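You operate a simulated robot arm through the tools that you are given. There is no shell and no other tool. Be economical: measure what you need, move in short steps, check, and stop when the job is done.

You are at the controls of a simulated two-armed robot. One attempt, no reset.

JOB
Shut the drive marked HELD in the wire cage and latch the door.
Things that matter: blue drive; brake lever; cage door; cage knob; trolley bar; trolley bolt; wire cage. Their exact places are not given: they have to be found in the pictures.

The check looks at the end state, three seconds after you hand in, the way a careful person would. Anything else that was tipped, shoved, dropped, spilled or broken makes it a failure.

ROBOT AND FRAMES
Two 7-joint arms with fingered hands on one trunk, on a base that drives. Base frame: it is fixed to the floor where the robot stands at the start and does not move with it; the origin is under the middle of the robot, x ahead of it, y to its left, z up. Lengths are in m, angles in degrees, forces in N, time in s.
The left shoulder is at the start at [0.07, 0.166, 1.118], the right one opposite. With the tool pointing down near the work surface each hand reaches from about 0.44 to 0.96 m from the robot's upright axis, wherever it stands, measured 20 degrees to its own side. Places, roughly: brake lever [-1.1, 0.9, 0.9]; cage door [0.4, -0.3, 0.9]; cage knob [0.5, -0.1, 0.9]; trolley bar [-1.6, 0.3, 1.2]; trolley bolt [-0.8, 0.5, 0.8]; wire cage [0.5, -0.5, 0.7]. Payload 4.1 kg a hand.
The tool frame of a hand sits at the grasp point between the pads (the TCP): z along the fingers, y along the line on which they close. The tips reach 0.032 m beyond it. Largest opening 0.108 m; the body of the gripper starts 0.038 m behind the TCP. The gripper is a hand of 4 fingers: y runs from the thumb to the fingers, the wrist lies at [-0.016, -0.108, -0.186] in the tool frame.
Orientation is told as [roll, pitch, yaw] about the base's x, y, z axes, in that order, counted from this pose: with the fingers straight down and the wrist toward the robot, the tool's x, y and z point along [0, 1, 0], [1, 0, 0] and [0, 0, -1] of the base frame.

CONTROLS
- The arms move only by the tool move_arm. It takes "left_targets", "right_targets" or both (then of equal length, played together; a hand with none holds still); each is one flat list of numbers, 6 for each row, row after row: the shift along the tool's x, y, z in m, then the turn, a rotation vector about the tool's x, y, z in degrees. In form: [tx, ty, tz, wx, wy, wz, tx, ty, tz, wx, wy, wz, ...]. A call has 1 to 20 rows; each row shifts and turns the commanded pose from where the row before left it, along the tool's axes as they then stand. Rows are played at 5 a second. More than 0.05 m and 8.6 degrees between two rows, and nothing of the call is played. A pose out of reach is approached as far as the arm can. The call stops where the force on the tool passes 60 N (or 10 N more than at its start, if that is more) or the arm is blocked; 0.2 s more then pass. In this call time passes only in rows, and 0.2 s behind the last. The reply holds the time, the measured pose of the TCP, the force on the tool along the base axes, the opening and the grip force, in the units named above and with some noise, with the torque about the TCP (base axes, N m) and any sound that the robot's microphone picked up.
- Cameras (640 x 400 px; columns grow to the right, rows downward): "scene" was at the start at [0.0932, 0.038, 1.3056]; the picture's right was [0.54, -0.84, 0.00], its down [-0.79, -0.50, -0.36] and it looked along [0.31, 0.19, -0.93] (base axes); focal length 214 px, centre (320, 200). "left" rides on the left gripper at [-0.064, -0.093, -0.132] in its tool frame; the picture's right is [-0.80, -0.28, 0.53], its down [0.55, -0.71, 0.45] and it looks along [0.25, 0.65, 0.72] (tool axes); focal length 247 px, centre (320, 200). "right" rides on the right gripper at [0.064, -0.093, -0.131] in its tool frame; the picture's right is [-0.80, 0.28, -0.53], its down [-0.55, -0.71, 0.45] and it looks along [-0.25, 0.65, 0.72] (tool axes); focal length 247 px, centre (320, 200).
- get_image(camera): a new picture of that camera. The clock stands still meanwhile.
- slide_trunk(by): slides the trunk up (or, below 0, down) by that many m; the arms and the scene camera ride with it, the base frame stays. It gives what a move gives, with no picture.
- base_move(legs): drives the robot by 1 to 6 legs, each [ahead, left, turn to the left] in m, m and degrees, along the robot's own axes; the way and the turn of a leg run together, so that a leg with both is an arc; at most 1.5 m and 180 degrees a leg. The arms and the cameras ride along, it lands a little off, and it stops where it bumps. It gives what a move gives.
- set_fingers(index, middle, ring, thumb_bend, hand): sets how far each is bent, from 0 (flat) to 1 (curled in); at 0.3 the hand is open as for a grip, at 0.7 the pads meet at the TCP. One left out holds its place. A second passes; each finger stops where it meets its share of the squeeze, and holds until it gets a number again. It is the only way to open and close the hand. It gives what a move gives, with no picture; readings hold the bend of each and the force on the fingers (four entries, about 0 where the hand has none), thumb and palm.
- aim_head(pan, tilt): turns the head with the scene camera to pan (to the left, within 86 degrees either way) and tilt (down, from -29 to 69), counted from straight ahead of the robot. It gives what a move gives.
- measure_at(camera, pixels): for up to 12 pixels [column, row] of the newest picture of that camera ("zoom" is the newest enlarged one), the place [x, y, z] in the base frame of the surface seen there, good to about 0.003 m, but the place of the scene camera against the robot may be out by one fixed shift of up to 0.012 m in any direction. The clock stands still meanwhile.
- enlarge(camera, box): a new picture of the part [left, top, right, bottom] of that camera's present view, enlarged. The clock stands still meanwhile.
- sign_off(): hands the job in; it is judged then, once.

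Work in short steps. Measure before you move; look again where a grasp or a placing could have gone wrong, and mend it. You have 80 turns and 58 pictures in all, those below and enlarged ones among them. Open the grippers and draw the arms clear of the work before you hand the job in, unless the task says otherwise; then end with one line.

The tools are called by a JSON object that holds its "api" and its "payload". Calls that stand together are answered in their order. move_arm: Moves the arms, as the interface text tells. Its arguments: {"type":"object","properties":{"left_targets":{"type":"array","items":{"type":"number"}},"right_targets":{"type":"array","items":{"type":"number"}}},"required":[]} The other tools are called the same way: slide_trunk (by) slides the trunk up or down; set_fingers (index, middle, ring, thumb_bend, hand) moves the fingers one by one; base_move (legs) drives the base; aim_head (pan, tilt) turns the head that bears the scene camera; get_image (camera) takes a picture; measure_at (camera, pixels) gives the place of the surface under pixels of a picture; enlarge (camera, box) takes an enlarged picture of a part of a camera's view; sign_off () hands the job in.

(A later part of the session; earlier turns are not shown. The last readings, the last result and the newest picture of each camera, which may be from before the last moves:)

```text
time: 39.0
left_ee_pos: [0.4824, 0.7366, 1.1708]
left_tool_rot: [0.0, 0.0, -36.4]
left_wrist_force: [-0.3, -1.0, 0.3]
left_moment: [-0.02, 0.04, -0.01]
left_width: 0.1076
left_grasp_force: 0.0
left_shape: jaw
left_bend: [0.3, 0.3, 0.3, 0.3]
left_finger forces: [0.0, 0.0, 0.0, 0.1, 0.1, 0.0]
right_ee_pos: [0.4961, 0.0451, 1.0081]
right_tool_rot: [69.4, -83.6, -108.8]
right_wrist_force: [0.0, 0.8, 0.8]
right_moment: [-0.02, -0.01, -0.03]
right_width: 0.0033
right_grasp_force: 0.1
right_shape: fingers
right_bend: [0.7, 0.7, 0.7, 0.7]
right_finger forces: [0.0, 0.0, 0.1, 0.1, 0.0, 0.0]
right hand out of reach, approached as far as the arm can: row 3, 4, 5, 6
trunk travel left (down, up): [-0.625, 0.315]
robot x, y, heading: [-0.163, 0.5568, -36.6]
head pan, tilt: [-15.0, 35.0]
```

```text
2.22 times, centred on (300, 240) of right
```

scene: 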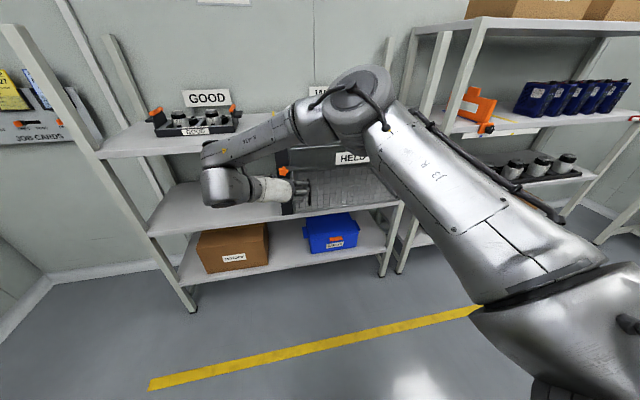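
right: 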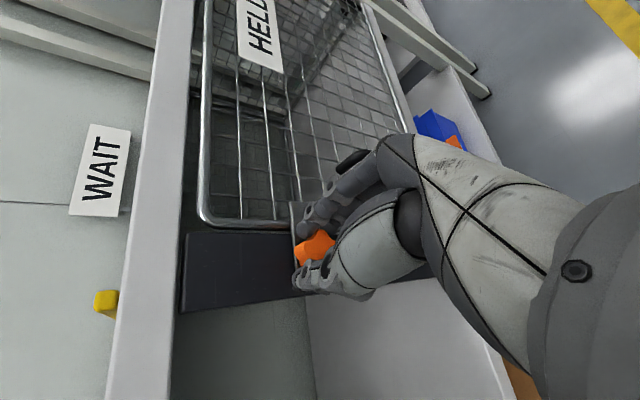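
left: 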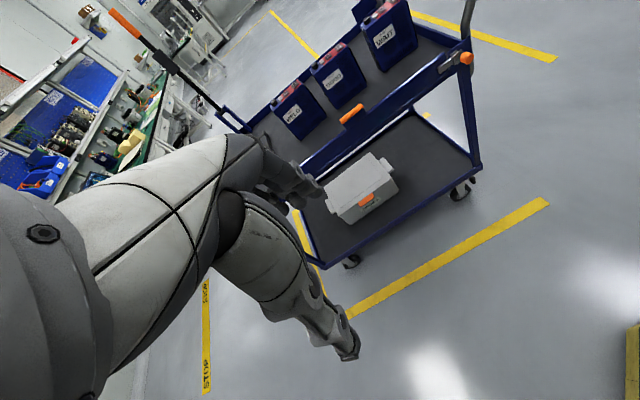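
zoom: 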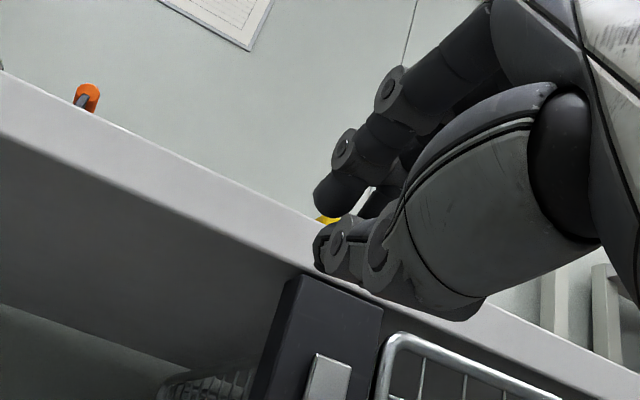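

The grip slid off at the end as reach ran out, but the plate now looks vertical along the post (zoom 330,380). I back off, roll the hand level again and bring it before the door handle.

{"api": "move_arm", "payload": {"right_targets": [0, 0, -0.035, 0, 0, 0, 0, 0, 0, 0, 0, 8.4, 0, 0, 0, 0, 0, 8.4, 0, 0, 0, 0, 0, 8.4, 0, 0, 0, 0, 0, 8.4, 0, 0, 0, 0, 0, 8.4, 0, 0, 0, 0, 0, 8.4, 0, 0, 0, 0, 0, 8.4, 0, 0, 0, 0, 0, 8.4, 0, 0, 0, 0, 0, 8.4, 0, 0, 0, 0, 0, 8.4, 0, 0, 0, 3, 2.2, 0, -0.036, 0.033, 0, 0, 0, 0, -0.036, 0.033, 0, 0, 0, 0, -0.036, 0.033, 0, 0, 0, 0, -0.036, 0.033, 0, 0, 0, 0, -0.036, 0.033, 0, 0, 0, 0, 0, 0, 0, 0, 0, 0]}}

{"api": "set_fingers", "payload": {"hand": "right", "index": 0.3, "middle": 0.3, "ring": 0.3, "thumb_bend": 0.3}}

{"api": "get_image", "payload": {"camera": "right"}}

{"api": "get_image", "payload": {"camera": "scene"}}

```text
time: 42.8
left_ee_pos: [0.4826, 0.739, 1.17]
left_tool_rot: [0.1, 0.1, -36.5]
left_wrist_force: [-0.5, 0.3, 0.6]
left_moment: [0.03, 0.0, 0.0]
left_width: 0.1078
left_grasp_force: 0.0
left_shape: jaw
left_bend: [0.3, 0.3, 0.3, 0.3]
left_finger forces: [0.0, 0.1, 0.0, 0.1, 0.1, 0.0]
right_ee_pos: [0.3749, -0.0723, 0.8333]
right_tool_rot: [90.6, -0.6, -125.3]
right_wrist_force: [0.3, -0.2, -0.4]
right_moment: [0.01, -0.03, -0.02]
right_width: 0.0034
right_grasp_force: 0.2
right_shape: fingers
right_bend: [0.7, 0.7, 0.7, 0.7]
right_finger forces: [0.0, 0.0, 0.0, 0.1, 0.1, 0.0]
trunk travel left (down, up): [-0.625, 0.315]
robot x, y, heading: [-0.1651, 0.559, -36.3]
head pan, tilt: [-15.0, 35.0]
```

```text
time: 43.8
left_ee_pos: [0.4831, 0.7367, 1.1702]
left_tool_rot: [0.0, -0.1, -36.5]
left_wrist_force: [-0.6, 0.0, 0.6]
left_moment: [0.03, 0.02, -0.03]
left_width: 0.1074
left_grasp_force: 0.0
left_shape: jaw
left_bend: [0.3, 0.3, 0.3, 0.3]
left_finger forces: [0.1, 0.0, 0.1, 0.0, 0.0, 0.1]
right_ee_pos: [0.3746, -0.0729, 0.8316]
right_tool_rot: [90.6, -0.6, -125.4]
right_wrist_force: [-0.3, 0.3, -0.1]
right_moment: [0.01, 0.0, -0.01]
right_width: 0.1078
right_grasp_force: 0.1
right_shape: fingers
right_bend: [0.3, 0.3, 0.3, 0.3]
right_finger forces: [0.0, 0.0, 0.0, 0.0, 0.1, 0.1]
trunk travel left (down, up): [-0.625, 0.315]
robot x, y, heading: [-0.1643, 0.5561, -36.7]
head pan, tilt: [-15.0, 35.0]
```

```text
28 pictures are left
```

right: 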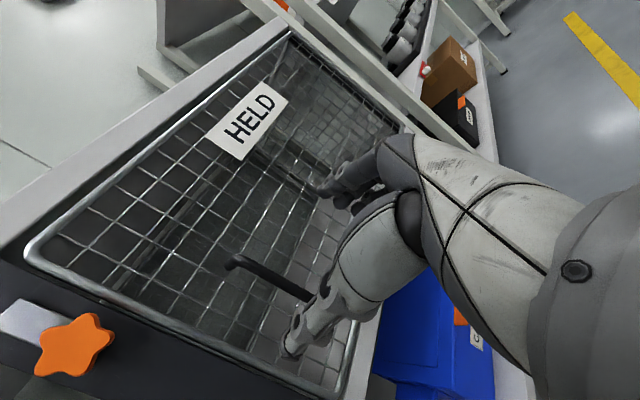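

```text
27 pictures are left
```

scene: 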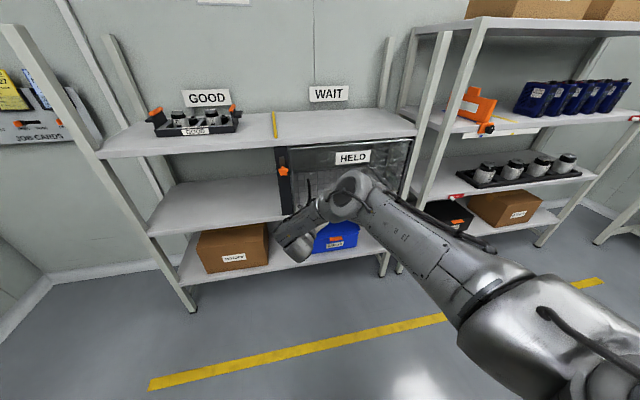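

The plate stands upright on the post (right view 25,325): unlatched. I measure the handle bar and door frame.

{"api": "measure_at", "payload": {"camera": "right", "pixels": [[238, 261], [270, 275], [300, 291], [30, 252], [285, 40], [352, 345], [62, 345], [250, 125], [240, 345], [200, 45], [403, 132], [25, 320]]}}

```text
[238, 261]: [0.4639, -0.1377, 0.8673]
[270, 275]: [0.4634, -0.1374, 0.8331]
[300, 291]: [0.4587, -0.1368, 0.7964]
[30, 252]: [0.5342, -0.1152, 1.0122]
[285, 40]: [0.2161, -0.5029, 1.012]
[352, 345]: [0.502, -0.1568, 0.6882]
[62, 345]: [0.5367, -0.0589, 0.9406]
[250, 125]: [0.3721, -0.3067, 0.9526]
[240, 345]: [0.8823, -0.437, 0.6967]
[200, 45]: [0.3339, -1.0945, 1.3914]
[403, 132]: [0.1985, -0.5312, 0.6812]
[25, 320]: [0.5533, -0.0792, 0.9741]
```

The bar is at (0.462,-0.137), z 0.78–0.88, and the hand is aligned with it. I advance 0.10 m and close on it.

{"api": "move_arm", "payload": {"right_targets": [0, 0, 0.035, 0, 0, 0, 0, 0, 0.035, 0, 0, 0, 0, 0, 0.03, 0, 0, 0, 0, 0, 0, 0, 0, 0]}}

{"api": "set_fingers", "payload": {"hand": "right", "index": 0.75, "middle": 0.75, "ring": 0.75, "thumb_bend": 0.75}}

```text
time: 44.8
left_ee_pos: [0.4812, 0.7367, 1.1703]
left_tool_rot: [0.1, 0.0, -36.4]
left_wrist_force: [-0.6, 0.2, 0.5]
left_moment: [0.02, 0.0, -0.01]
left_width: 0.1075
left_grasp_force: 0.1
left_shape: jaw
left_bend: [0.3, 0.3, 0.3, 0.3]
left_finger forces: [0.0, 0.0, 0.1, 0.0, 0.0, 0.1]
right_ee_pos: [0.4496, -0.1273, 0.8341]
right_tool_rot: [90.6, -0.6, -125.3]
right_wrist_force: [-1.8, 0.5, -0.3]
right_moment: [0.0, 0.02, 0.01]
right_width: 0.1084
right_grasp_force: 0.0
right_shape: fingers
right_bend: [0.3, 0.3, 0.3, 0.3]
right_finger forces: [0.0, 0.0, 0.1, 0.1, 0.1, 0.0]
right hand out of reach, approached as far as the arm can: row 3
trunk travel left (down, up): [-0.625, 0.315]
robot x, y, heading: [-0.1642, 0.5571, -36.4]
head pan, tilt: [-15.0, 35.0]
```

```text
time: 45.8
left_ee_pos: [0.4803, 0.7349, 1.1716]
left_tool_rot: [0.1, 0.1, -36.7]
left_wrist_force: [0.5, -0.1, -0.7]
left_moment: [-0.01, 0.04, 0.0]
left_width: 0.1075
left_grasp_force: 0.1
left_shape: jaw
left_bend: [0.3, 0.3, 0.3, 0.3]
left_finger forces: [0.0, 0.1, 0.0, 0.0, 0.0, 0.1]
right_ee_pos: [0.4484, -0.1298, 0.8353]
right_tool_rot: [90.7, -0.5, -125.6]
right_wrist_force: [-8.2, -14.8, 2.9]
right_moment: [-0.28, 0.17, -0.25]
right_width: 0.0021
right_grasp_force: 14.4
right_shape: fingers
right_bend: [0.74, 0.74, 0.73, 0.71]
right_finger forces: [6.2, 6.5, 9.1, 0.0, 7.6, 0.1]
trunk travel left (down, up): [-0.625, 0.315]
robot x, y, heading: [-0.1692, 0.5597, -36.5]
head pan, tilt: [-15.0, 35.0]
```

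The fingers hold the bar with ~14 N. I pull along the door's arc by 30 degrees, turning the hand with it.

{"api": "move_arm", "payload": {"right_targets": [0, 0.004, -0.0477, 6, 0, 0, 0, 0.004, -0.0477, 6, 0, 0, 0, 0.004, -0.0477, 6, 0, 0, 0, 0.004, -0.0477, 6, 0, 0, 0, 0.004, -0.0477, 6, 0, 0, 0, 0, 0, 0, 0, 0]}}

{"api": "get_image", "payload": {"camera": "scene"}}

```text
time: 46.2
left_ee_pos: [0.4862, 0.7399, 1.1703]
left_tool_rot: [0.0, 0.1, -36.3]
left_wrist_force: [-0.3, 0.4, -0.1]
left_moment: [-0.03, 0.0, 0.01]
left_width: 0.1078
left_grasp_force: 0.1
left_shape: jaw
left_bend: [0.3, 0.3, 0.3, 0.3]
left_finger forces: [0.1, 0.0, 0.0, 0.0, 0.0, 0.0]
right_ee_pos: [0.44, -0.1369, 0.8579]
right_tool_rot: [95.0, 0.7, -125.0]
right_wrist_force: [2.8, 5.3, -20.5]
right_moment: [0.07, 0.53, 0.04]
right_width: 0.004
right_grasp_force: 14.8
right_shape: fingers
right_bend: [0.75, 0.75, 0.75, 0.67]
right_finger forces: [6.2, 0.1, 0.0, 0.0, 23.2, 0.0]
trunk travel left (down, up): [-0.625, 0.315]
robot x, y, heading: [-0.1709, 0.5615, -36.4]
head pan, tilt: [-15.0, 35.0]
stopped in row 1 (right hand): the force on the tool passed its limit at 151 N (the readings are from after the stop); the commanded pose is now the measured one
```

```text
26 pictures are left
```

scene: 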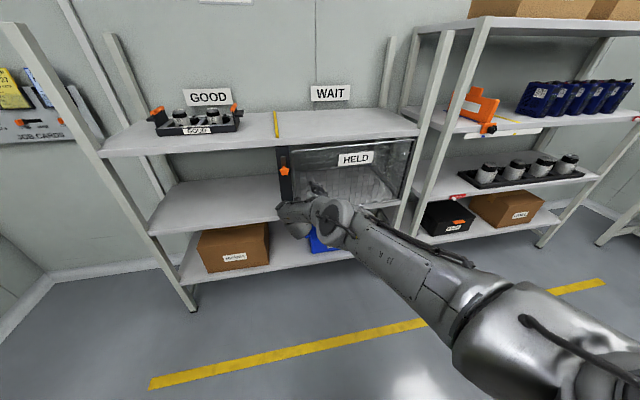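

The pull met 151 N: something still holds the door. I look at the latch and the handle through the wrist camera and the enlarged scene.

{"api": "enlarge", "payload": {"camera": "scene", "box": [265, 130, 425, 240]}}

{"api": "get_image", "payload": {"camera": "right"}}

```text
3.64 times, centred on (345, 185) of scene
```

zoom: 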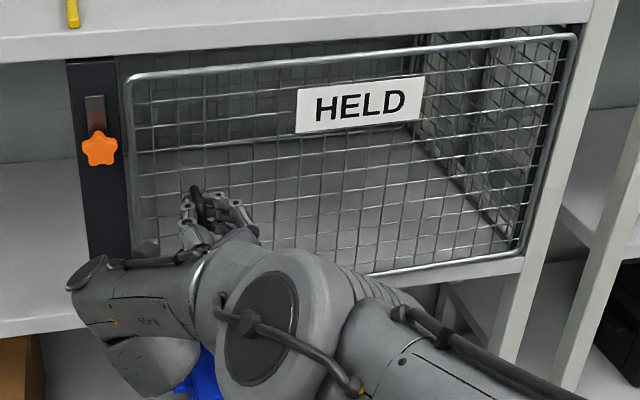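

```text
24 pictures are left
```

right: 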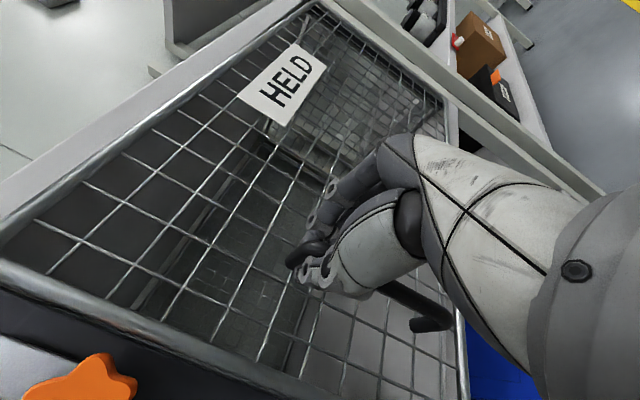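

I measure whether the door edge has moved.

{"api": "measure_at", "payload": {"camera": "right", "pixels": [[90, 297], [40, 278], [170, 333], [300, 60], [463, 370], [430, 324], [315, 250]]}}

```text
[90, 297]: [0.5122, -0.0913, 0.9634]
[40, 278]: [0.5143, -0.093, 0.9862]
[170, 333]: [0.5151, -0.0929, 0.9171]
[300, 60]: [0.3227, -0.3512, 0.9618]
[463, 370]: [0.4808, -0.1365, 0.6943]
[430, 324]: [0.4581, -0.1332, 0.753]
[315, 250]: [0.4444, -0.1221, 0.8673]
```

The door edge has moved 3 cm outward: it is free, the stop came from the jerk and the hand slipping up the bar. I open the fingers, realign on the bar (1.4 cm left, 2 cm lower), and close again.

{"api": "set_fingers", "payload": {"hand": "right", "index": 0.3, "middle": 0.3, "ring": 0.3, "thumb_bend": 0.3}}

{"api": "move_arm", "payload": {"right_targets": [-0.01, -0.007, 0, 0, -2.3, 0, -0.015, -0.007, 0, 0, -2.3, 0, 0, 0, 0, 0, 0, 0]}}

{"api": "set_fingers", "payload": {"hand": "right", "index": 0.8, "middle": 0.8, "ring": 0.8, "thumb_bend": 0.8}}

{"api": "move_arm", "payload": {"right_targets": [0, 0.0, -0.004, 0.5, 0, 0, 0, 0.0, -0.008, 1, 0, 0, 0, 0.001, -0.012, 1.5, 0, 0, 0, 0.001, -0.016, 2, 0, 0, 0, 0.001, -0.016, 2, 0, 0, 0, 0.001, -0.016, 2, 0, 0, 0, 0.001, -0.016, 2, 0, 0, 0, 0.001, -0.016, 2, 0, 0, 0, 0.001, -0.016, 2, 0, 0, 0, 0.001, -0.016, 2, 0, 0, 0, 0.001, -0.016, 2, 0, 0, 0, 0.001, -0.016, 2, 0, 0, 0, 0, 0, 0, 0, 0]}}

{"api": "get_image", "payload": {"camera": "scene"}}

```text
time: 47.2
left_ee_pos: [0.4814, 0.7407, 1.1704]
left_tool_rot: [0.1, 0.0, -36.3]
left_wrist_force: [0.2, 0.5, -0.6]
left_moment: [0.01, -0.02, 0.02]
left_width: 0.1078
left_grasp_force: 0.1
left_shape: jaw
left_bend: [0.3, 0.3, 0.3, 0.3]
left_finger forces: [0.1, 0.0, 0.1, 0.0, 0.0, 0.0]
right_ee_pos: [0.4366, -0.1413, 0.8653]
right_tool_rot: [95.8, 0.6, -125.3]
right_wrist_force: [-0.7, -0.3, -0.6]
right_moment: [0.0, 0.01, 0.02]
right_width: 0.1079
right_grasp_force: 0.1
right_shape: fingers
right_bend: [0.3, 0.3, 0.3, 0.3]
right_finger forces: [0.1, 0.0, 0.0, 0.1, 0.1, 0.1]
trunk travel left (down, up): [-0.625, 0.315]
robot x, y, heading: [-0.1705, 0.5583, -36.2]
head pan, tilt: [-15.0, 35.0]
```

```text
time: 48.0
left_ee_pos: [0.4818, 0.7396, 1.1714]
left_tool_rot: [0.1, -0.1, -36.3]
left_wrist_force: [-1.2, 0.4, 0.0]
left_moment: [-0.03, 0.02, -0.04]
left_width: 0.1075
left_grasp_force: 0.1
left_shape: jaw
left_bend: [0.3, 0.3, 0.3, 0.3]
left_finger forces: [0.0, 0.0, 0.0, 0.1, 0.0, 0.1]
right_ee_pos: [0.4456, -0.1292, 0.8415]
right_tool_rot: [91.1, 0.7, -125.2]
right_wrist_force: [-0.2, -0.4, -0.7]
right_moment: [-0.03, 0.02, -0.01]
right_width: 0.1081
right_grasp_force: 0.0
right_shape: fingers
right_bend: [0.3, 0.3, 0.3, 0.3]
right_finger forces: [0.0, 0.0, 0.0, 0.1, 0.1, 0.0]
trunk travel left (down, up): [-0.625, 0.315]
robot x, y, heading: [-0.1651, 0.5591, -36.2]
head pan, tilt: [-15.0, 35.0]
```

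```text
time: 49.0
left_ee_pos: [0.4793, 0.7367, 1.1713]
left_tool_rot: [0.2, -0.1, -36.4]
left_wrist_force: [1.1, 0.5, 0.3]
left_moment: [0.02, 0.01, -0.02]
left_width: 0.1079
left_grasp_force: 0.1
left_shape: jaw
left_bend: [0.3, 0.3, 0.3, 0.3]
left_finger forces: [0.0, 0.0, 0.0, 0.0, 0.1, 0.0]
right_ee_pos: [0.4427, -0.1334, 0.8412]
right_tool_rot: [91.3, 0.7, -125.6]
right_wrist_force: [-10.1, -18.5, 2.7]
right_moment: [-0.37, 0.24, -0.21]
right_width: 0.0024
right_grasp_force: 28.3
right_shape: fingers
right_bend: [0.78, 0.78, 0.78, 0.7]
right_finger forces: [11.3, 12.3, 14.8, 0.0, 17.5, 0.1]
trunk travel left (down, up): [-0.625, 0.315]
robot x, y, heading: [-0.1654, 0.5565, -36.6]
head pan, tilt: [-15.0, 35.0]
```

```text
time: 51.8
left_ee_pos: [0.4826, 0.737, 1.1717]
left_tool_rot: [0.1, 0.0, -36.4]
left_wrist_force: [-0.2, -0.1, 0.4]
left_moment: [0.02, 0.01, 0.01]
left_width: 0.1076
left_grasp_force: 0.1
left_shape: jaw
left_bend: [0.3, 0.3, 0.3, 0.3]
left_finger forces: [0.0, 0.0, 0.0, 0.0, 0.0, 0.1]
right_ee_pos: [0.2946, -0.0617, 0.8376]
right_tool_rot: [91.0, 0.4, -104.9]
right_wrist_force: [-0.8, -6.7, -7.8]
right_moment: [-0.19, -0.16, 0.12]
right_width: 0.0002
right_grasp_force: 18.0
right_shape: fingers
right_bend: [0.78, 0.79, 0.78, 0.74]
right_finger forces: [0.0, 3.0, 8.3, 0.0, 25.1, 0.0]
right hand out of reach, approached as far as the arm can: row 12
trunk travel left (down, up): [-0.625, 0.315]
robot x, y, heading: [-0.1657, 0.5587, -36.2]
head pan, tilt: [-15.0, 35.0]
```

```text
23 pictures are left
```

scene: 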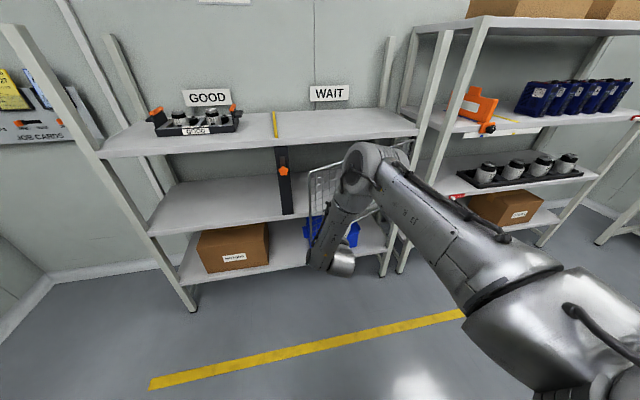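

The door is about 23 degrees open. I pull on to about 45 degrees, letting the hand turn the other way around the bar to keep the arm comfortable.

{"api": "move_arm", "payload": {"right_targets": [0, 0.004, -0.01, -1, 0, 0, 0, 0.0045, -0.0175, -1.5, 0, 0, 0, 0.0045, -0.0175, -1.5, 0, 0, 0, 0.0045, -0.0175, -1.5, 0, 0, 0, 0.0045, -0.0175, -1.5, 0, 0, 0, 0.009, -0.015, -1.5, 0, 0, 0, 0.009, -0.015, -1.5, 0, 0, 0, 0.009, -0.015, -1.5, 0, 0, 0, 0.009, -0.015, -1.5, 0, 0, 0, 0.009, -0.015, -1.5, 0, 0, 0, 0, 0, 0, 0, 0]}}

{"api": "get_image", "payload": {"camera": "scene"}}

```text
time: 54.2
left_ee_pos: [0.4821, 0.7401, 1.1711]
left_tool_rot: [0.0, -0.1, -36.3]
left_wrist_force: [-0.1, -0.3, -0.4]
left_moment: [-0.02, 0.06, -0.02]
left_width: 0.1077
left_grasp_force: 0.1
left_shape: jaw
left_bend: [0.3, 0.3, 0.3, 0.3]
left_finger forces: [0.1, 0.1, 0.0, 0.1, 0.0, 0.0]
right_ee_pos: [0.1258, -0.07, 0.8354]
right_tool_rot: [91.1, 0.3, -118.9]
right_wrist_force: [-0.2, 0.9, 3.0]
right_moment: [0.05, -0.05, -0.08]
right_width: 0.0001
right_grasp_force: 2.4
right_shape: fingers
right_bend: [0.78, 0.8, 0.8, 0.74]
right_finger forces: [0.1, 0.1, 1.0, 0.0, 3.2, 0.0]
trunk travel left (down, up): [-0.625, 0.315]
robot x, y, heading: [-0.1628, 0.5543, -36.5]
head pan, tilt: [-15.0, 35.0]
```

```text
22 pictures are left
```

scene: 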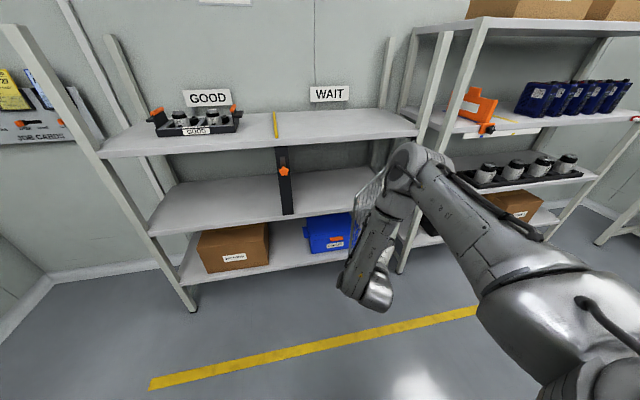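

The door stands roughly 45 degrees open. I release the handle, withdraw, and carry the closed hand around the door's free edge to its inner side, to push it further.

{"api": "set_fingers", "payload": {"hand": "right", "index": 0.3, "middle": 0.3, "ring": 0.3, "thumb_bend": 0.3}}

{"api": "move_arm", "payload": {"right_targets": [0, 0, -0.03, 0, 0, 0, 0, 0, -0.03, 0, 0, 0, 0, 0, -0.03, 0, 0, 0, 0, 0, -0.03, 0, 0, 0, 0, -0.0345, -0.011, 0, 0, 0, 0, -0.0345, -0.011, 0, 0, 0, 0, -0.0345, -0.011, 0, 0, 0, 0, -0.0345, -0.011, 0, 0, 0, 0, 0, 0, 0, 0, 0]}}

{"api": "set_fingers", "payload": {"hand": "right", "index": 0.7, "middle": 0.7, "ring": 0.7, "thumb_bend": 0.7}}

{"api": "get_image", "payload": {"camera": "right"}}

```text
time: 55.2
left_ee_pos: [0.4804, 0.7402, 1.1702]
left_tool_rot: [0.1, -0.1, -36.2]
left_wrist_force: [-0.3, 0.1, -0.7]
left_moment: [-0.04, 0.01, 0.0]
left_width: 0.1076
left_grasp_force: 0.1
left_shape: jaw
left_bend: [0.3, 0.3, 0.3, 0.3]
left_finger forces: [0.0, 0.1, 0.0, 0.1, 0.0, 0.0]
right_ee_pos: [0.1257, -0.0696, 0.8347]
right_tool_rot: [91.2, 0.4, -118.7]
right_wrist_force: [0.7, -0.4, 0.2]
right_moment: [0.04, 0.02, 0.0]
right_width: 0.1077
right_grasp_force: 0.1
right_shape: fingers
right_bend: [0.3, 0.3, 0.3, 0.3]
right_finger forces: [0.0, 0.0, 0.0, 0.0, 0.0, 0.1]
trunk travel left (down, up): [-0.625, 0.315]
robot x, y, heading: [-0.1659, 0.5588, -36.1]
head pan, tilt: [-15.0, 35.0]
```

```text
time: 57.2
left_ee_pos: [0.4812, 0.7378, 1.1717]
left_tool_rot: [0.1, 0.0, -36.2]
left_wrist_force: [0.1, -1.0, 0.5]
left_moment: [0.01, 0.0, 0.0]
left_width: 0.1075
left_grasp_force: 0.1
left_shape: jaw
left_bend: [0.3, 0.3, 0.3, 0.3]
left_finger forces: [0.0, 0.1, 0.0, 0.0, 0.0, 0.0]
right_ee_pos: [0.1351, 0.076, 0.8297]
right_tool_rot: [91.2, 0.5, -118.8]
right_wrist_force: [0.6, -1.2, 0.4]
right_moment: [0.0, -0.02, 0.02]
right_width: 0.1083
right_grasp_force: 0.1
right_shape: fingers
right_bend: [0.3, 0.3, 0.3, 0.3]
right_finger forces: [0.1, 0.1, 0.0, 0.0, 0.0, 0.0]
right hand out of reach, approached as far as the arm can: row 2, 3, 4, 5, 6
trunk travel left (down, up): [-0.625, 0.315]
robot x, y, heading: [-0.168, 0.5567, -36.4]
head pan, tilt: [-15.0, 35.0]
```

```text
time: 58.2
left_ee_pos: [0.4804, 0.7397, 1.1708]
left_tool_rot: [0.1, -0.1, -36.3]
left_wrist_force: [0.4, 0.6, 0.1]
left_moment: [0.01, 0.02, -0.01]
left_width: 0.1076
left_grasp_force: 0.1
left_shape: jaw
left_bend: [0.3, 0.3, 0.3, 0.3]
left_finger forces: [0.0, 0.1, 0.1, 0.1, 0.0, 0.0]
right_ee_pos: [0.1358, 0.0765, 0.8296]
right_tool_rot: [91.2, 0.6, -118.8]
right_wrist_force: [0.2, -0.4, -0.3]
right_moment: [0.0, 0.0, 0.01]
right_width: 0.0037
right_grasp_force: 0.0
right_shape: fingers
right_bend: [0.7, 0.7, 0.7, 0.7]
right_finger forces: [0.0, 0.1, 0.0, 0.0, 0.0, 0.0]
trunk travel left (down, up): [-0.625, 0.315]
robot x, y, heading: [-0.1669, 0.5594, -36.1]
head pan, tilt: [-15.0, 35.0]
```

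```text
21 pictures are left
```

right: 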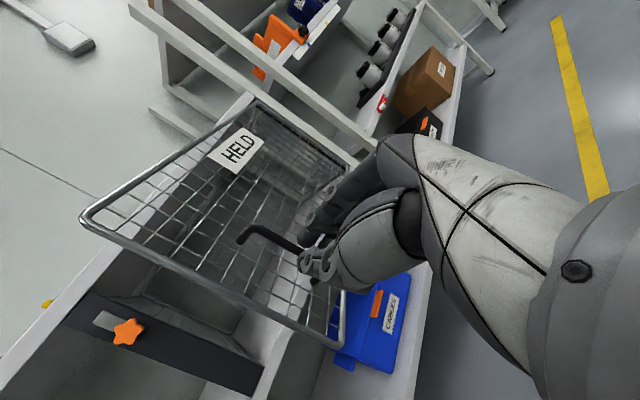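

The hand is clear of the handle. I measure the door's free edge now.

{"api": "measure_at", "payload": {"camera": "right", "pixels": [[85, 217], [150, 254], [230, 297], [300, 332], [255, 112], [255, 230], [237, 150]]}}

```text
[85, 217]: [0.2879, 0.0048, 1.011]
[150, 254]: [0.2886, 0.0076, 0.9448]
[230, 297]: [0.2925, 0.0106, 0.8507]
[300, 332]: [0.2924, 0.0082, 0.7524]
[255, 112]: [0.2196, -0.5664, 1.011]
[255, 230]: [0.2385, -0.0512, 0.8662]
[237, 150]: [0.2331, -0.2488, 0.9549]
```

The door is only ~29 degrees open (the hand had slid off): free edge at (0.29,0.007). I shift the base 0.15 m left for arm room, then bring the hand round the edge to the inner side and start pushing.

{"api": "base_move", "payload": {"legs": [[0, 0.15, 0]]}}

{"api": "move_arm", "payload": {"right_targets": [0, -0.003, 0.041, 0, 0, 0, 0, -0.003, 0.041, 0, 0, 0, 0, -0.003, 0.041, 0, 0, 0, 0, -0.003, 0.041, 0, 0, 0, 0, -0.003, 0.041, 0, 0, 0, 0, 0.032, 0.015, 0, 0, 0, 0, 0.032, 0.015, 0, 0, 0, 0, 0.032, 0.015, 0, 0, 0, 0, 0.032, 0.015, 0, 0, 0, 0, 0, 0, 0, 0, 0]}}

{"api": "get_image", "payload": {"camera": "scene"}}

```text
time: 59.5
left_ee_pos: [0.5703, 0.8603, 1.1703]
left_tool_rot: [0.0, -0.1, -36.4]
left_wrist_force: [0.7, 0.6, 0.1]
left_moment: [-0.02, 0.03, 0.03]
left_width: 0.1079
left_grasp_force: 0.1
left_shape: jaw
left_bend: [0.3, 0.3, 0.3, 0.3]
left_finger forces: [0.0, 0.0, 0.1, 0.1, 0.1, 0.0]
right_ee_pos: [0.2237, 0.1965, 0.8309]
right_tool_rot: [91.2, 0.5, -118.8]
right_wrist_force: [1.0, 0.2, -0.3]
right_moment: [0.0, -0.01, 0.01]
right_width: 0.0036
right_grasp_force: 0.0
right_shape: fingers
right_bend: [0.7, 0.7, 0.7, 0.7]
right_finger forces: [0.0, 0.0, 0.0, 0.0, 0.1, 0.1]
trunk travel left (down, up): [-0.625, 0.315]
robot x, y, heading: [-0.0796, 0.6776, -36.6]
head pan, tilt: [-15.0, 35.0]
```

```text
time: 61.7
left_ee_pos: [0.5712, 0.8608, 1.1699]
left_tool_rot: [0.0, -0.1, -36.4]
left_wrist_force: [-0.3, 0.0, -0.4]
left_moment: [-0.02, 0.01, -0.02]
left_width: 0.1078
left_grasp_force: 0.1
left_shape: jaw
left_bend: [0.3, 0.3, 0.3, 0.3]
left_finger forces: [0.0, 0.0, 0.0, 0.1, 0.1, 0.1]
right_ee_pos: [0.4015, -0.0297, 0.8363]
right_tool_rot: [91.2, 0.5, -118.9]
right_wrist_force: [0.2, 0.2, 0.4]
right_moment: [0.01, -0.01, 0.0]
right_width: 0.0034
right_grasp_force: 0.1
right_shape: fingers
right_bend: [0.7, 0.7, 0.7, 0.7]
right_finger forces: [0.1, 0.0, 0.0, 0.1, 0.0, 0.1]
trunk travel left (down, up): [-0.625, 0.315]
robot x, y, heading: [-0.0776, 0.6765, -36.5]
head pan, tilt: [-15.0, 35.0]
```

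```text
20 pictures are left
```

scene: 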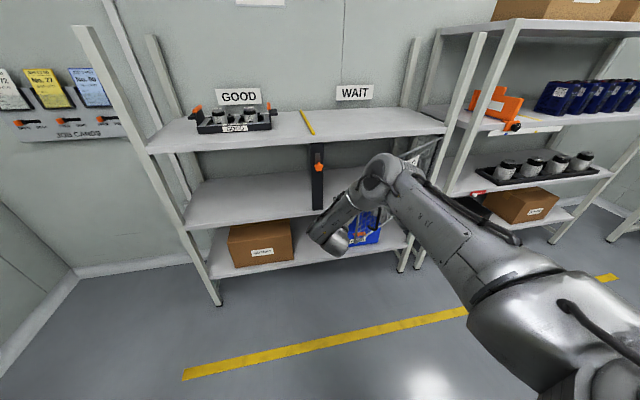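

The hand is on the inner side of the door. I sweep it slowly along the opening arc.

{"api": "move_arm", "payload": {"right_targets": [0, 0.0245, -0.0265, 0, 0, 0, 0, 0.0245, -0.0265, 0, 0, 0, 0, 0.0115, -0.031, 0, 0, 0, 0, 0.0115, -0.031, 0, 0, 0, 0, 0.0115, -0.031, 0, 0, 0, 0, 0.0115, -0.031, 0, 0, 0, 0, 0.019, -0.0266, 0, 0, 0, 0, 0.019, -0.0266, 0, 0, 0, 0, 0.019, -0.0266, 0, 0, 0, 0, 0.019, -0.0266, 0, 0, 0, 0, 0.025, -0.021, 0, 0, 0, 0, 0.025, -0.021, 0, 0, 0, 0, 0.025, -0.021, 0, 0, 0, 0, 0.025, -0.021, 0, 0, 0, 0, 0, 0, 0, 0, 0]}}

{"api": "get_image", "payload": {"camera": "scene"}}

```text
time: 64.9
left_ee_pos: [0.5702, 0.8592, 1.1715]
left_tool_rot: [0.1, -0.1, -36.5]
left_wrist_force: [0.3, -0.3, -0.7]
left_moment: [0.0, 0.01, 0.03]
left_width: 0.1077
left_grasp_force: 0.2
left_shape: jaw
left_bend: [0.3, 0.3, 0.3, 0.3]
left_finger forces: [0.0, 0.0, 0.0, 0.0, 0.0, 0.1]
right_ee_pos: [0.1618, 0.0537, 0.8315]
right_tool_rot: [90.9, 0.9, -119.9]
right_wrist_force: [-0.7, -0.5, -0.5]
right_moment: [-0.05, 0.01, 0.0]
right_width: 0.0035
right_grasp_force: 0.1
right_shape: fingers
right_bend: [0.7, 0.7, 0.7, 0.7]
right_finger forces: [0.0, 0.0, 0.0, 0.0, 0.0, 0.0]
right hand out of reach, approached as far as the arm can: row 5, 6, 7, 8, 9, 10, 11, 12, 13, 14
trunk travel left (down, up): [-0.625, 0.315]
robot x, y, heading: [-0.0804, 0.678, -36.5]
head pan, tilt: [-15.0, 35.0]
```

```text
19 pictures are left
```

scene: 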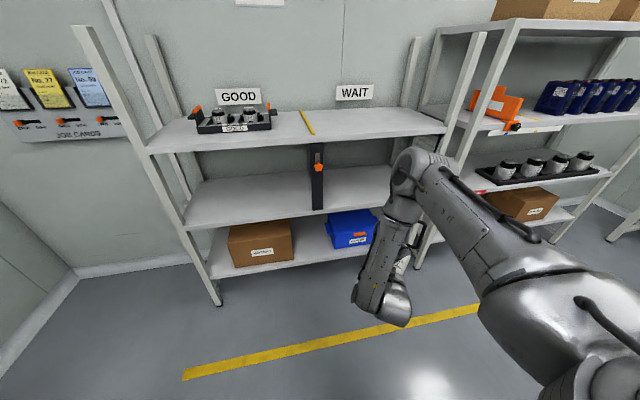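

The arm reached only (0.16,0.05). I look through the wrist camera to see where the door is.

{"api": "get_image", "payload": {"camera": "right"}}

```text
18 pictures are left
```

right: 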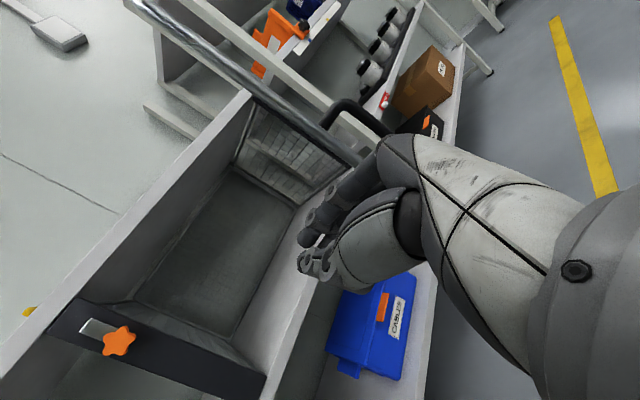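

The door is seen edge-on and the cage mouth is open. I measure its edge, the handle and the cage interior.

{"api": "measure_at", "payload": {"camera": "right", "pixels": [[160, 15], [220, 60], [290, 110], [345, 150], [340, 108], [220, 240], [240, 320], [300, 150], [250, 140], [180, 300], [255, 345], [280, 195]]}}

```text
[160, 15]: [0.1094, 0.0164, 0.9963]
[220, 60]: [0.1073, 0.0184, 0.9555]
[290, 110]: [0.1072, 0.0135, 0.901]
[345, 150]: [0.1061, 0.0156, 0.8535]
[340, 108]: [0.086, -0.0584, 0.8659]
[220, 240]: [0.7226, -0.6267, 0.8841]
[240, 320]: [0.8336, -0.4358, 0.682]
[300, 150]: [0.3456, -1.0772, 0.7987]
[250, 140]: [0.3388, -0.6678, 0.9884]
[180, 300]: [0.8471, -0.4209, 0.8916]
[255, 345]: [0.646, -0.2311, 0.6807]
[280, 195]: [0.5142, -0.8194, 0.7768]
```

The door is ~48 degrees open (hinge near (0.17,-0.53), radius 0.55) and stays put. I reach deeper inside, then swing the whole robot right 25 degrees so the hand sweeps the door open to ~90.

{"api": "move_arm", "payload": {"right_targets": [0, -0.0072, 0.0295, 0, 0, 0, 0, -0.0072, 0.0295, 0, 0, 0, 0, -0.0072, 0.0295, 0, 0, 0, 0, 0.033, 0.018, 0, 0, 0, 0, 0.033, 0.018, 0, 0, 0, 0, 0.033, 0.018, 0, 0, 0, 0, 0.033, 0.018, 0, 0, 0, 0, 0, 0, 0, 0, 0]}}

{"api": "base_move", "payload": {"legs": [[0, 0, -10], [0, 0, -10], [0, 0, -8]]}}

{"api": "get_image", "payload": {"camera": "scene"}}

```text
time: 66.7
left_ee_pos: [0.57, 0.8596, 1.1713]
left_tool_rot: [0.0, -0.1, -36.4]
left_wrist_force: [0.5, 1.1, 0.5]
left_moment: [0.0, -0.01, -0.02]
left_width: 0.1077
left_grasp_force: 0.0
left_shape: jaw
left_bend: [0.3, 0.3, 0.3, 0.3]
left_finger forces: [0.0, 0.0, 0.0, 0.0, 0.1, 0.1]
right_ee_pos: [0.2893, -0.0905, 0.8368]
right_tool_rot: [90.9, 0.7, -120.0]
right_wrist_force: [0.4, 0.9, -0.3]
right_moment: [-0.02, 0.01, 0.0]
right_width: 0.0034
right_grasp_force: 0.1
right_shape: fingers
right_bend: [0.7, 0.7, 0.7, 0.7]
right_finger forces: [0.1, 0.0, 0.1, 0.1, 0.0, 0.0]
right hand out of reach, approached as far as the arm can: row 5, 6, 7
trunk travel left (down, up): [-0.625, 0.315]
robot x, y, heading: [-0.077, 0.6767, -36.3]
head pan, tilt: [-15.0, 35.0]
```

```text
time: 69.1
left_ee_pos: [0.5792, 0.5321, 1.1703]
left_tool_rot: [0.2, 0.1, -64.4]
left_wrist_force: [-0.1, 0.7, 0.6]
left_moment: [0.02, 0.01, -0.01]
left_width: 0.1076
left_grasp_force: 0.1
left_shape: jaw
left_bend: [0.3, 0.3, 0.3, 0.3]
left_finger forces: [0.1, 0.0, 0.0, 0.1, 0.1, 0.1]
right_ee_pos: [-0.1166, -0.1724, 0.837]
right_tool_rot: [90.9, 0.8, -148.1]
right_wrist_force: [0.5, 0.2, 0.3]
right_moment: [-0.04, 0.01, 0.05]
right_width: 0.0034
right_grasp_force: 0.2
right_shape: fingers
right_bend: [0.7, 0.7, 0.7, 0.7]
right_finger forces: [0.0, 0.0, 0.0, 0.0, 0.0, 0.0]
trunk travel left (down, up): [-0.625, 0.315]
robot x, y, heading: [-0.0775, 0.6763, -64.2]
head pan, tilt: [-15.0, 35.0]
```

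```text
17 pictures are left
```

scene: 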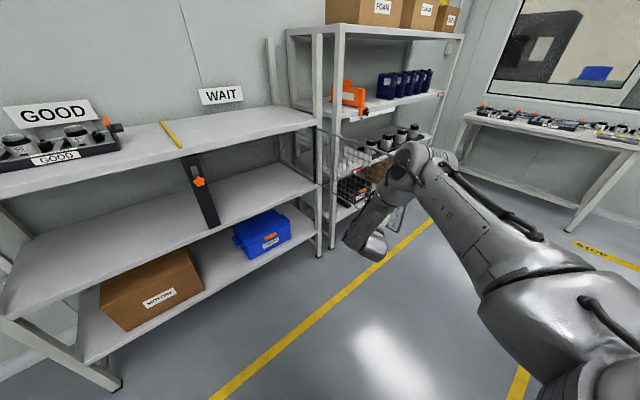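

The door is now about 85 degrees open, clear of the mouth. I lift the right hand up and back out of the way, then look down to learn the base footprint before driving through the gap to the trolley.

{"api": "move_arm", "payload": {"right_targets": [0.02, -0.005, -0.015, 0, 0, 0, 0.04, 0, -0.015, 0, 0, 0, 0.04, 0, -0.015, 0, 0, 0, 0.04, 0, -0.015, 0, 0, 0, 0.04, 0, -0.015, 0, 0, 0, 0.04, 0, -0.015, 0, 0, 0, 0.04, 0, -0.015, 0, 0, 0, 0.04, 0, -0.015, 0, 0, 0, 0.03, 0, -0.02, 0, 0, 0, 0, 0, -0.03, 0, 0, 0, 0, 0, 0, 0, 0, 0]}}

{"api": "aim_head", "payload": {"pan": -20, "tilt": 66}}

{"api": "get_image", "payload": {"camera": "scene"}}

```text
time: 71.5
left_ee_pos: [0.5796, 0.5328, 1.1703]
left_tool_rot: [0.0, 0.0, -64.5]
left_wrist_force: [0.2, -0.8, 0.4]
left_moment: [-0.02, 0.05, 0.04]
left_width: 0.1076
left_grasp_force: 0.2
left_shape: jaw
left_bend: [0.3, 0.3, 0.3, 0.3]
left_finger forces: [0.0, 0.1, 0.0, 0.0, 0.0, 0.0]
right_ee_pos: [-0.2011, -0.0227, 1.1635]
right_tool_rot: [90.8, 0.8, -148.2]
right_wrist_force: [0.6, 0.0, -0.3]
right_moment: [-0.02, -0.02, -0.03]
right_width: 0.0032
right_grasp_force: 0.0
right_shape: fingers
right_bend: [0.7, 0.7, 0.7, 0.7]
right_finger forces: [0.0, 0.0, 0.0, 0.0, 0.0, 0.0]
right hand out of reach, approached as far as the arm can: row 3, 4
trunk travel left (down, up): [-0.625, 0.315]
robot x, y, heading: [-0.0793, 0.68, -64.3]
head pan, tilt: [-15.0, 35.0]
```

```text
time: 72.5
left_ee_pos: [0.5793, 0.533, 1.171]
left_tool_rot: [0.1, -0.1, -64.4]
left_wrist_force: [0.3, 0.0, 0.5]
left_moment: [-0.02, -0.02, -0.01]
left_width: 0.1074
left_grasp_force: 0.1
left_shape: jaw
left_bend: [0.3, 0.3, 0.3, 0.3]
left_finger forces: [0.1, 0.0, 0.1, 0.0, 0.1, 0.0]
right_ee_pos: [-0.2015, -0.0218, 1.1645]
right_tool_rot: [90.9, 0.7, -148.1]
right_wrist_force: [0.2, 0.5, -0.8]
right_moment: [-0.01, -0.01, 0.01]
right_width: 0.0031
right_grasp_force: 0.1
right_shape: fingers
right_bend: [0.7, 0.7, 0.7, 0.7]
right_finger forces: [0.1, 0.0, 0.0, 0.0, 0.0, 0.0]
trunk travel left (down, up): [-0.625, 0.315]
robot x, y, heading: [-0.0802, 0.6801, -64.3]
head pan, tilt: [-20.0, 66.0]
```

```text
16 pictures are left
```

scene: 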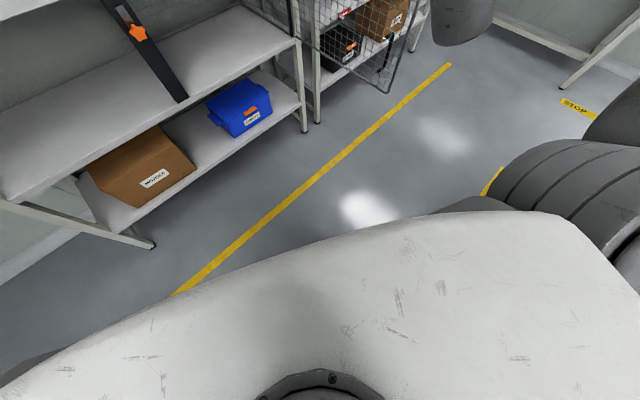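

Only the torso shows; the base is hidden under it. I measure the torso rim and the door's free edge (about 395,85).

{"api": "measure_at", "payload": {"camera": "scene", "pixels": [[388, 90], [412, 25], [318, 75], [320, 240], [150, 320], [560, 225], [450, 65], [183, 290], [490, 185]]}}

```text
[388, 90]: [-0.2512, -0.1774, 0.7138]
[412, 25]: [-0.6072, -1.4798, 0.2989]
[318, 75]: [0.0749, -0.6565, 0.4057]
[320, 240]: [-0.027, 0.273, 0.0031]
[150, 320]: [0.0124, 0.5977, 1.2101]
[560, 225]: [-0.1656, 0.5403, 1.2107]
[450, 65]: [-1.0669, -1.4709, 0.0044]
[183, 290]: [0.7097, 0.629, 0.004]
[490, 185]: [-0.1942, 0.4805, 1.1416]
```

Door edge is at (-0.25,-0.18): ~90 degrees open. I raise the trunk 0.1 m for clearance, turn left and back along the trolley's side (0.4 m clear each way) to a stance near its left end, heading ~92.

{"api": "slide_trunk", "payload": {"by": 0.1}}

{"api": "base_move", "payload": {"legs": [[0, 0, 155.9], [-0.519, 0.42, 0], [-0.656, 0.6, 0]]}}

{"api": "aim_head", "payload": {"pan": 15, "tilt": 35}}

{"api": "get_image", "payload": {"camera": "scene"}}

```text
time: 73.8
left_ee_pos: [0.5796, 0.5326, 1.2717]
left_tool_rot: [0.0, 0.0, -64.5]
left_wrist_force: [0.0, 0.1, -1.1]
left_moment: [0.0, 0.0, 0.0]
left_width: 0.1077
left_grasp_force: 0.1
left_shape: jaw
left_bend: [0.3, 0.3, 0.3, 0.3]
left_finger forces: [0.0, 0.0, 0.0, 0.1, 0.0, 0.0]
right_ee_pos: [-0.203, -0.0223, 1.2641]
right_tool_rot: [90.9, 0.7, -148.1]
right_wrist_force: [-0.4, -0.5, 1.1]
right_moment: [-0.01, 0.02, 0.01]
right_width: 0.0034
right_grasp_force: 0.0
right_shape: fingers
right_bend: [0.7, 0.7, 0.7, 0.7]
right_finger forces: [0.0, 0.1, 0.0, 0.1, 0.0, 0.0]
trunk travel left (down, up): [-0.725, 0.215]
robot x, y, heading: [-0.0783, 0.6772, -64.6]
head pan, tilt: [-20.0, 66.0]
```

```text
time: 88.2
left_ee_pos: [-1.6065, -0.1347, 1.2707]
left_tool_rot: [0.0, -0.1, 92.1]
left_wrist_force: [0.1, -0.9, 0.3]
left_moment: [0.01, 0.0, -0.02]
left_width: 0.1077
left_grasp_force: 0.0
left_shape: jaw
left_bend: [0.3, 0.3, 0.3, 0.3]
left_finger forces: [0.0, 0.0, 0.1, 0.0, 0.1, 0.1]
right_ee_pos: [-0.6678, 0.0609, 1.2645]
right_tool_rot: [91.0, 0.7, 8.4]
right_wrist_force: [-0.2, 0.2, -0.6]
right_moment: [0.03, 0.02, 0.02]
right_width: 0.0032
right_grasp_force: 0.1
right_shape: fingers
right_bend: [0.7, 0.7, 0.7, 0.7]
right_finger forces: [0.0, 0.1, 0.0, 0.0, 0.0, 0.1]
trunk travel left (down, up): [-0.725, 0.215]
robot x, y, heading: [-1.0608, -0.5284, 91.8]
head pan, tilt: [-20.0, 66.0]
```

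```text
time: 89.2
left_ee_pos: [-1.6055, -0.1344, 1.2701]
left_tool_rot: [0.1, -0.2, 92.0]
left_wrist_force: [-0.5, -0.3, -0.6]
left_moment: [-0.03, 0.01, 0.02]
left_width: 0.1075
left_grasp_force: 0.0
left_shape: jaw
left_bend: [0.3, 0.3, 0.3, 0.3]
left_finger forces: [0.0, 0.0, 0.0, 0.0, 0.0, 0.0]
right_ee_pos: [-0.6674, 0.0622, 1.2635]
right_tool_rot: [91.0, 0.7, 8.3]
right_wrist_force: [0.0, 0.3, -0.1]
right_moment: [-0.04, -0.03, 0.01]
right_width: 0.0034
right_grasp_force: 0.1
right_shape: fingers
right_bend: [0.7, 0.7, 0.7, 0.7]
right_finger forces: [0.0, 0.1, 0.1, 0.0, 0.1, 0.0]
trunk travel left (down, up): [-0.725, 0.215]
robot x, y, heading: [-1.0629, -0.5305, 92.1]
head pan, tilt: [15.0, 35.0]
```

```text
15 pictures are left
```

scene: 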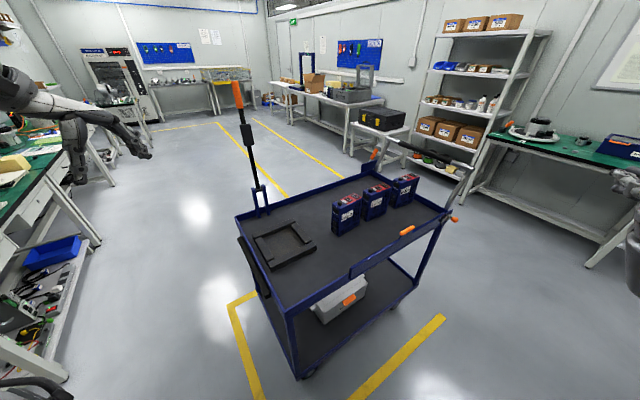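

The trolley is in full view; HELD stands at about (346,213). I enlarge and measure the drive and the frame next to it.

{"api": "enlarge", "payload": {"camera": "scene", "box": [240, 165, 430, 285]}}

```text
3.33 times, centred on (335, 225) of scene
```

zoom: 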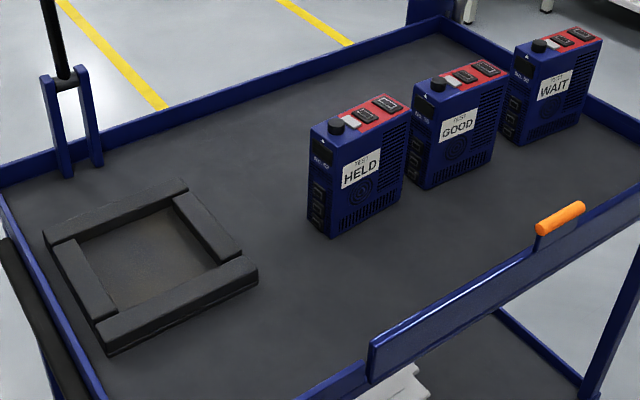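

{"api": "measure_at", "payload": {"camera": "zoom", "pixels": [[332, 148], [312, 128], [408, 114], [384, 98], [330, 232], [310, 214], [337, 127], [320, 180], [360, 170], [230, 280], [200, 240], [320, 245]]}}

```text
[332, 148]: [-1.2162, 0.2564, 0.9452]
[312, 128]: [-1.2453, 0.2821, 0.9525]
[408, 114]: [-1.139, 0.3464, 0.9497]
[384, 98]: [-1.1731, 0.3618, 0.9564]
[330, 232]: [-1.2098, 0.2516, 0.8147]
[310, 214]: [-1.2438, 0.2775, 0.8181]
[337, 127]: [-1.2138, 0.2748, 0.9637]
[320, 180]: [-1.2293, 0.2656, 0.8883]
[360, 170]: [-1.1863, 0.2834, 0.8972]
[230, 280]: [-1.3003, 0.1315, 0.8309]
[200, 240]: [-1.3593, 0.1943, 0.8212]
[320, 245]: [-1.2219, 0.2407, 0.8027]
```

HELD's left face is centred near (-1.225,0.275), with the drive 0.04 m thick; its top is 0.95. I'll grip its thickness with the left hand coming level from the left side (over the frame), so I reorient the left hand to point along the trolley while moving it forward at height.

{"api": "move_arm", "payload": {"left_targets": [-0.0208, 0.0208, 0, -3.0, -7.06, -3.0, -0.0217, 0.0196, 0.0037, -3.0, -7.06, -3.0, -0.0219, 0.0181, 0.0074, -3.0, -7.06, -3.0, -0.0218, 0.0165, 0.0109, -3.0, -7.06, -3.0, -0.021, 0.0148, 0.0144, -3.0, -7.06, -3.0, -0.0197, 0.0128, 0.0176, -3.0, -7.06, -3.0, -0.0179, 0.0109, 0.0206, -3.0, -7.06, -3.0, -0.0158, 0.0088, 0.0232, -3.0, -7.06, -3.0, -0.0132, 0.0068, 0.0254, -3.0, -7.06, -3.0, -0.0103, 0.0048, 0.0272, -3.0, -7.06, -3.0, -0.0071, 0.0029, 0.0284, -3.0, -7.06, -3.0, -0.0036, 0.0011, 0.0292, -3.0, -7.06, -3.0, 0, 0, 0, 0, 0, 0]}}

```text
time: 92.0
left_ee_pos: [-1.3649, 0.123, 1.2723]
left_tool_rot: [-90.3, 0.0, 138.2]
left_wrist_force: [0.2, -0.5, 0.5]
left_moment: [0.0, 0.0, -0.04]
left_width: 0.108
left_grasp_force: 0.0
left_shape: jaw
left_bend: [0.3, 0.3, 0.3, 0.3]
left_finger forces: [0.0, 0.0, 0.0, 0.0, 0.1, 0.0]
right_ee_pos: [-0.6695, 0.0614, 1.2639]
right_tool_rot: [90.9, 0.7, 8.4]
right_wrist_force: [-0.6, 0.2, 0.9]
right_moment: [-0.05, -0.02, -0.01]
right_width: 0.0034
right_grasp_force: 0.1
right_shape: fingers
right_bend: [0.7, 0.7, 0.7, 0.7]
right_finger forces: [0.0, 0.0, 0.0, 0.0, 0.0, 0.1]
trunk travel left (down, up): [-0.725, 0.215]
robot x, y, heading: [-1.0616, -0.5311, 91.7]
head pan, tilt: [15.0, 35.0]
```

Orientation is exactly as wanted and the hand lies in line with the drive's thickness. I descend to about 0.95 m and look through the left wrist camera.

{"api": "slide_trunk", "payload": {"by": -0.1}}

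{"api": "move_arm", "payload": {"left_targets": [0.045, 0, 0, 0, 0, 0, 0.045, 0, 0, 0, 0, 0, 0.045, 0, 0, 0, 0, 0, 0.045, 0, 0, 0, 0, 0, 0.045, 0, 0, 0, 0, 0, 0.03, 0, 0, 0, 0, 0, 0, 0, 0, 0, 0, 0]}}

{"api": "get_image", "payload": {"camera": "left"}}

```text
time: 93.4
left_ee_pos: [-1.3637, 0.1223, 1.1702]
left_tool_rot: [-90.0, -0.1, 138.0]
left_wrist_force: [0.2, 0.4, 0.3]
left_moment: [-0.04, 0.02, 0.0]
left_width: 0.1079
left_grasp_force: 0.0
left_shape: jaw
left_bend: [0.3, 0.3, 0.3, 0.3]
left_finger forces: [0.0, 0.1, 0.1, 0.0, 0.0, 0.1]
right_ee_pos: [-0.6681, 0.0614, 1.1631]
right_tool_rot: [91.1, 0.7, 8.4]
right_wrist_force: [0.6, -0.2, 0.1]
right_moment: [0.01, 0.03, 0.0]
right_width: 0.0035
right_grasp_force: 0.0
right_shape: fingers
right_bend: [0.7, 0.7, 0.7, 0.7]
right_finger forces: [0.0, 0.1, 0.0, 0.0, 0.0, 0.0]
trunk travel left (down, up): [-0.625, 0.315]
robot x, y, heading: [-1.0637, -0.5321, 91.9]
head pan, tilt: [15.0, 35.0]
```

```text
time: 95.0
left_ee_pos: [-1.363, 0.1226, 0.9162]
left_tool_rot: [-90.0, -0.1, 138.2]
left_wrist_force: [0.8, 0.3, 0.5]
left_moment: [0.01, 0.0, 0.0]
left_width: 0.1078
left_grasp_force: 0.0
left_shape: jaw
left_bend: [0.3, 0.3, 0.3, 0.3]
left_finger forces: [0.1, 0.1, 0.0, 0.0, 0.1, 0.0]
right_ee_pos: [-0.6675, 0.0623, 1.1636]
right_tool_rot: [90.8, 0.6, 8.4]
right_wrist_force: [0.2, -0.1, -0.3]
right_moment: [-0.01, -0.01, 0.0]
right_width: 0.0034
right_grasp_force: 0.1
right_shape: fingers
right_bend: [0.7, 0.7, 0.7, 0.7]
right_finger forces: [0.0, 0.0, 0.0, 0.0, 0.1, 0.0]
trunk travel left (down, up): [-0.625, 0.315]
robot x, y, heading: [-1.0658, -0.5312, 91.8]
head pan, tilt: [15.0, 35.0]
```

```text
13 pictures are left
```

left: 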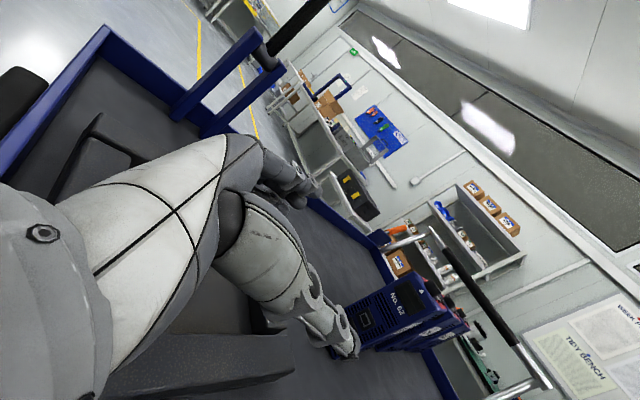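

HELD's side face (around 395,300, "No. 62") is ahead. I measure its corners in this camera.

{"api": "measure_at", "payload": {"camera": "left", "pixels": [[383, 290], [412, 281], [425, 312], [395, 300], [372, 340], [400, 325], [360, 305], [440, 295], [200, 360], [160, 390], [275, 345]]}}

{"api": "enlarge", "payload": {"camera": "left", "box": [310, 250, 480, 370]}}

```text
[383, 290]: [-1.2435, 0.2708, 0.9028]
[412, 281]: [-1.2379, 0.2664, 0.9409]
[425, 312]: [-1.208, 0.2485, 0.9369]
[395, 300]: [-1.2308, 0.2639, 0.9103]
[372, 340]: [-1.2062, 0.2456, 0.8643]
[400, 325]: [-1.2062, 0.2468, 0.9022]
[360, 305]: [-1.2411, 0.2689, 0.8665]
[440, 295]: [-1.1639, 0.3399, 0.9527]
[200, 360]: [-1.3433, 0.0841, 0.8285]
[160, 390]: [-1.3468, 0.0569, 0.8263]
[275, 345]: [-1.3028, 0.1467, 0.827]
```

```text
3.33 times, centred on (395, 310) of left
```

zoom: 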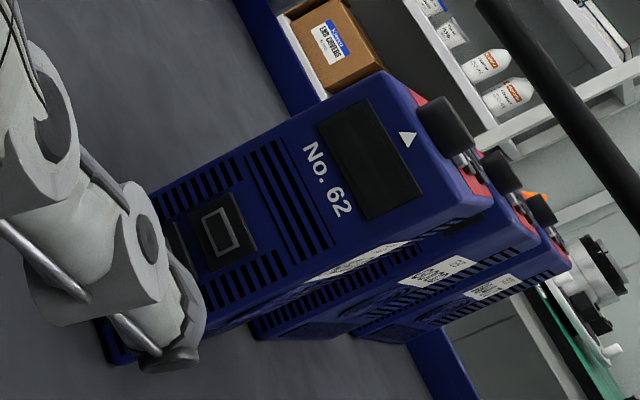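

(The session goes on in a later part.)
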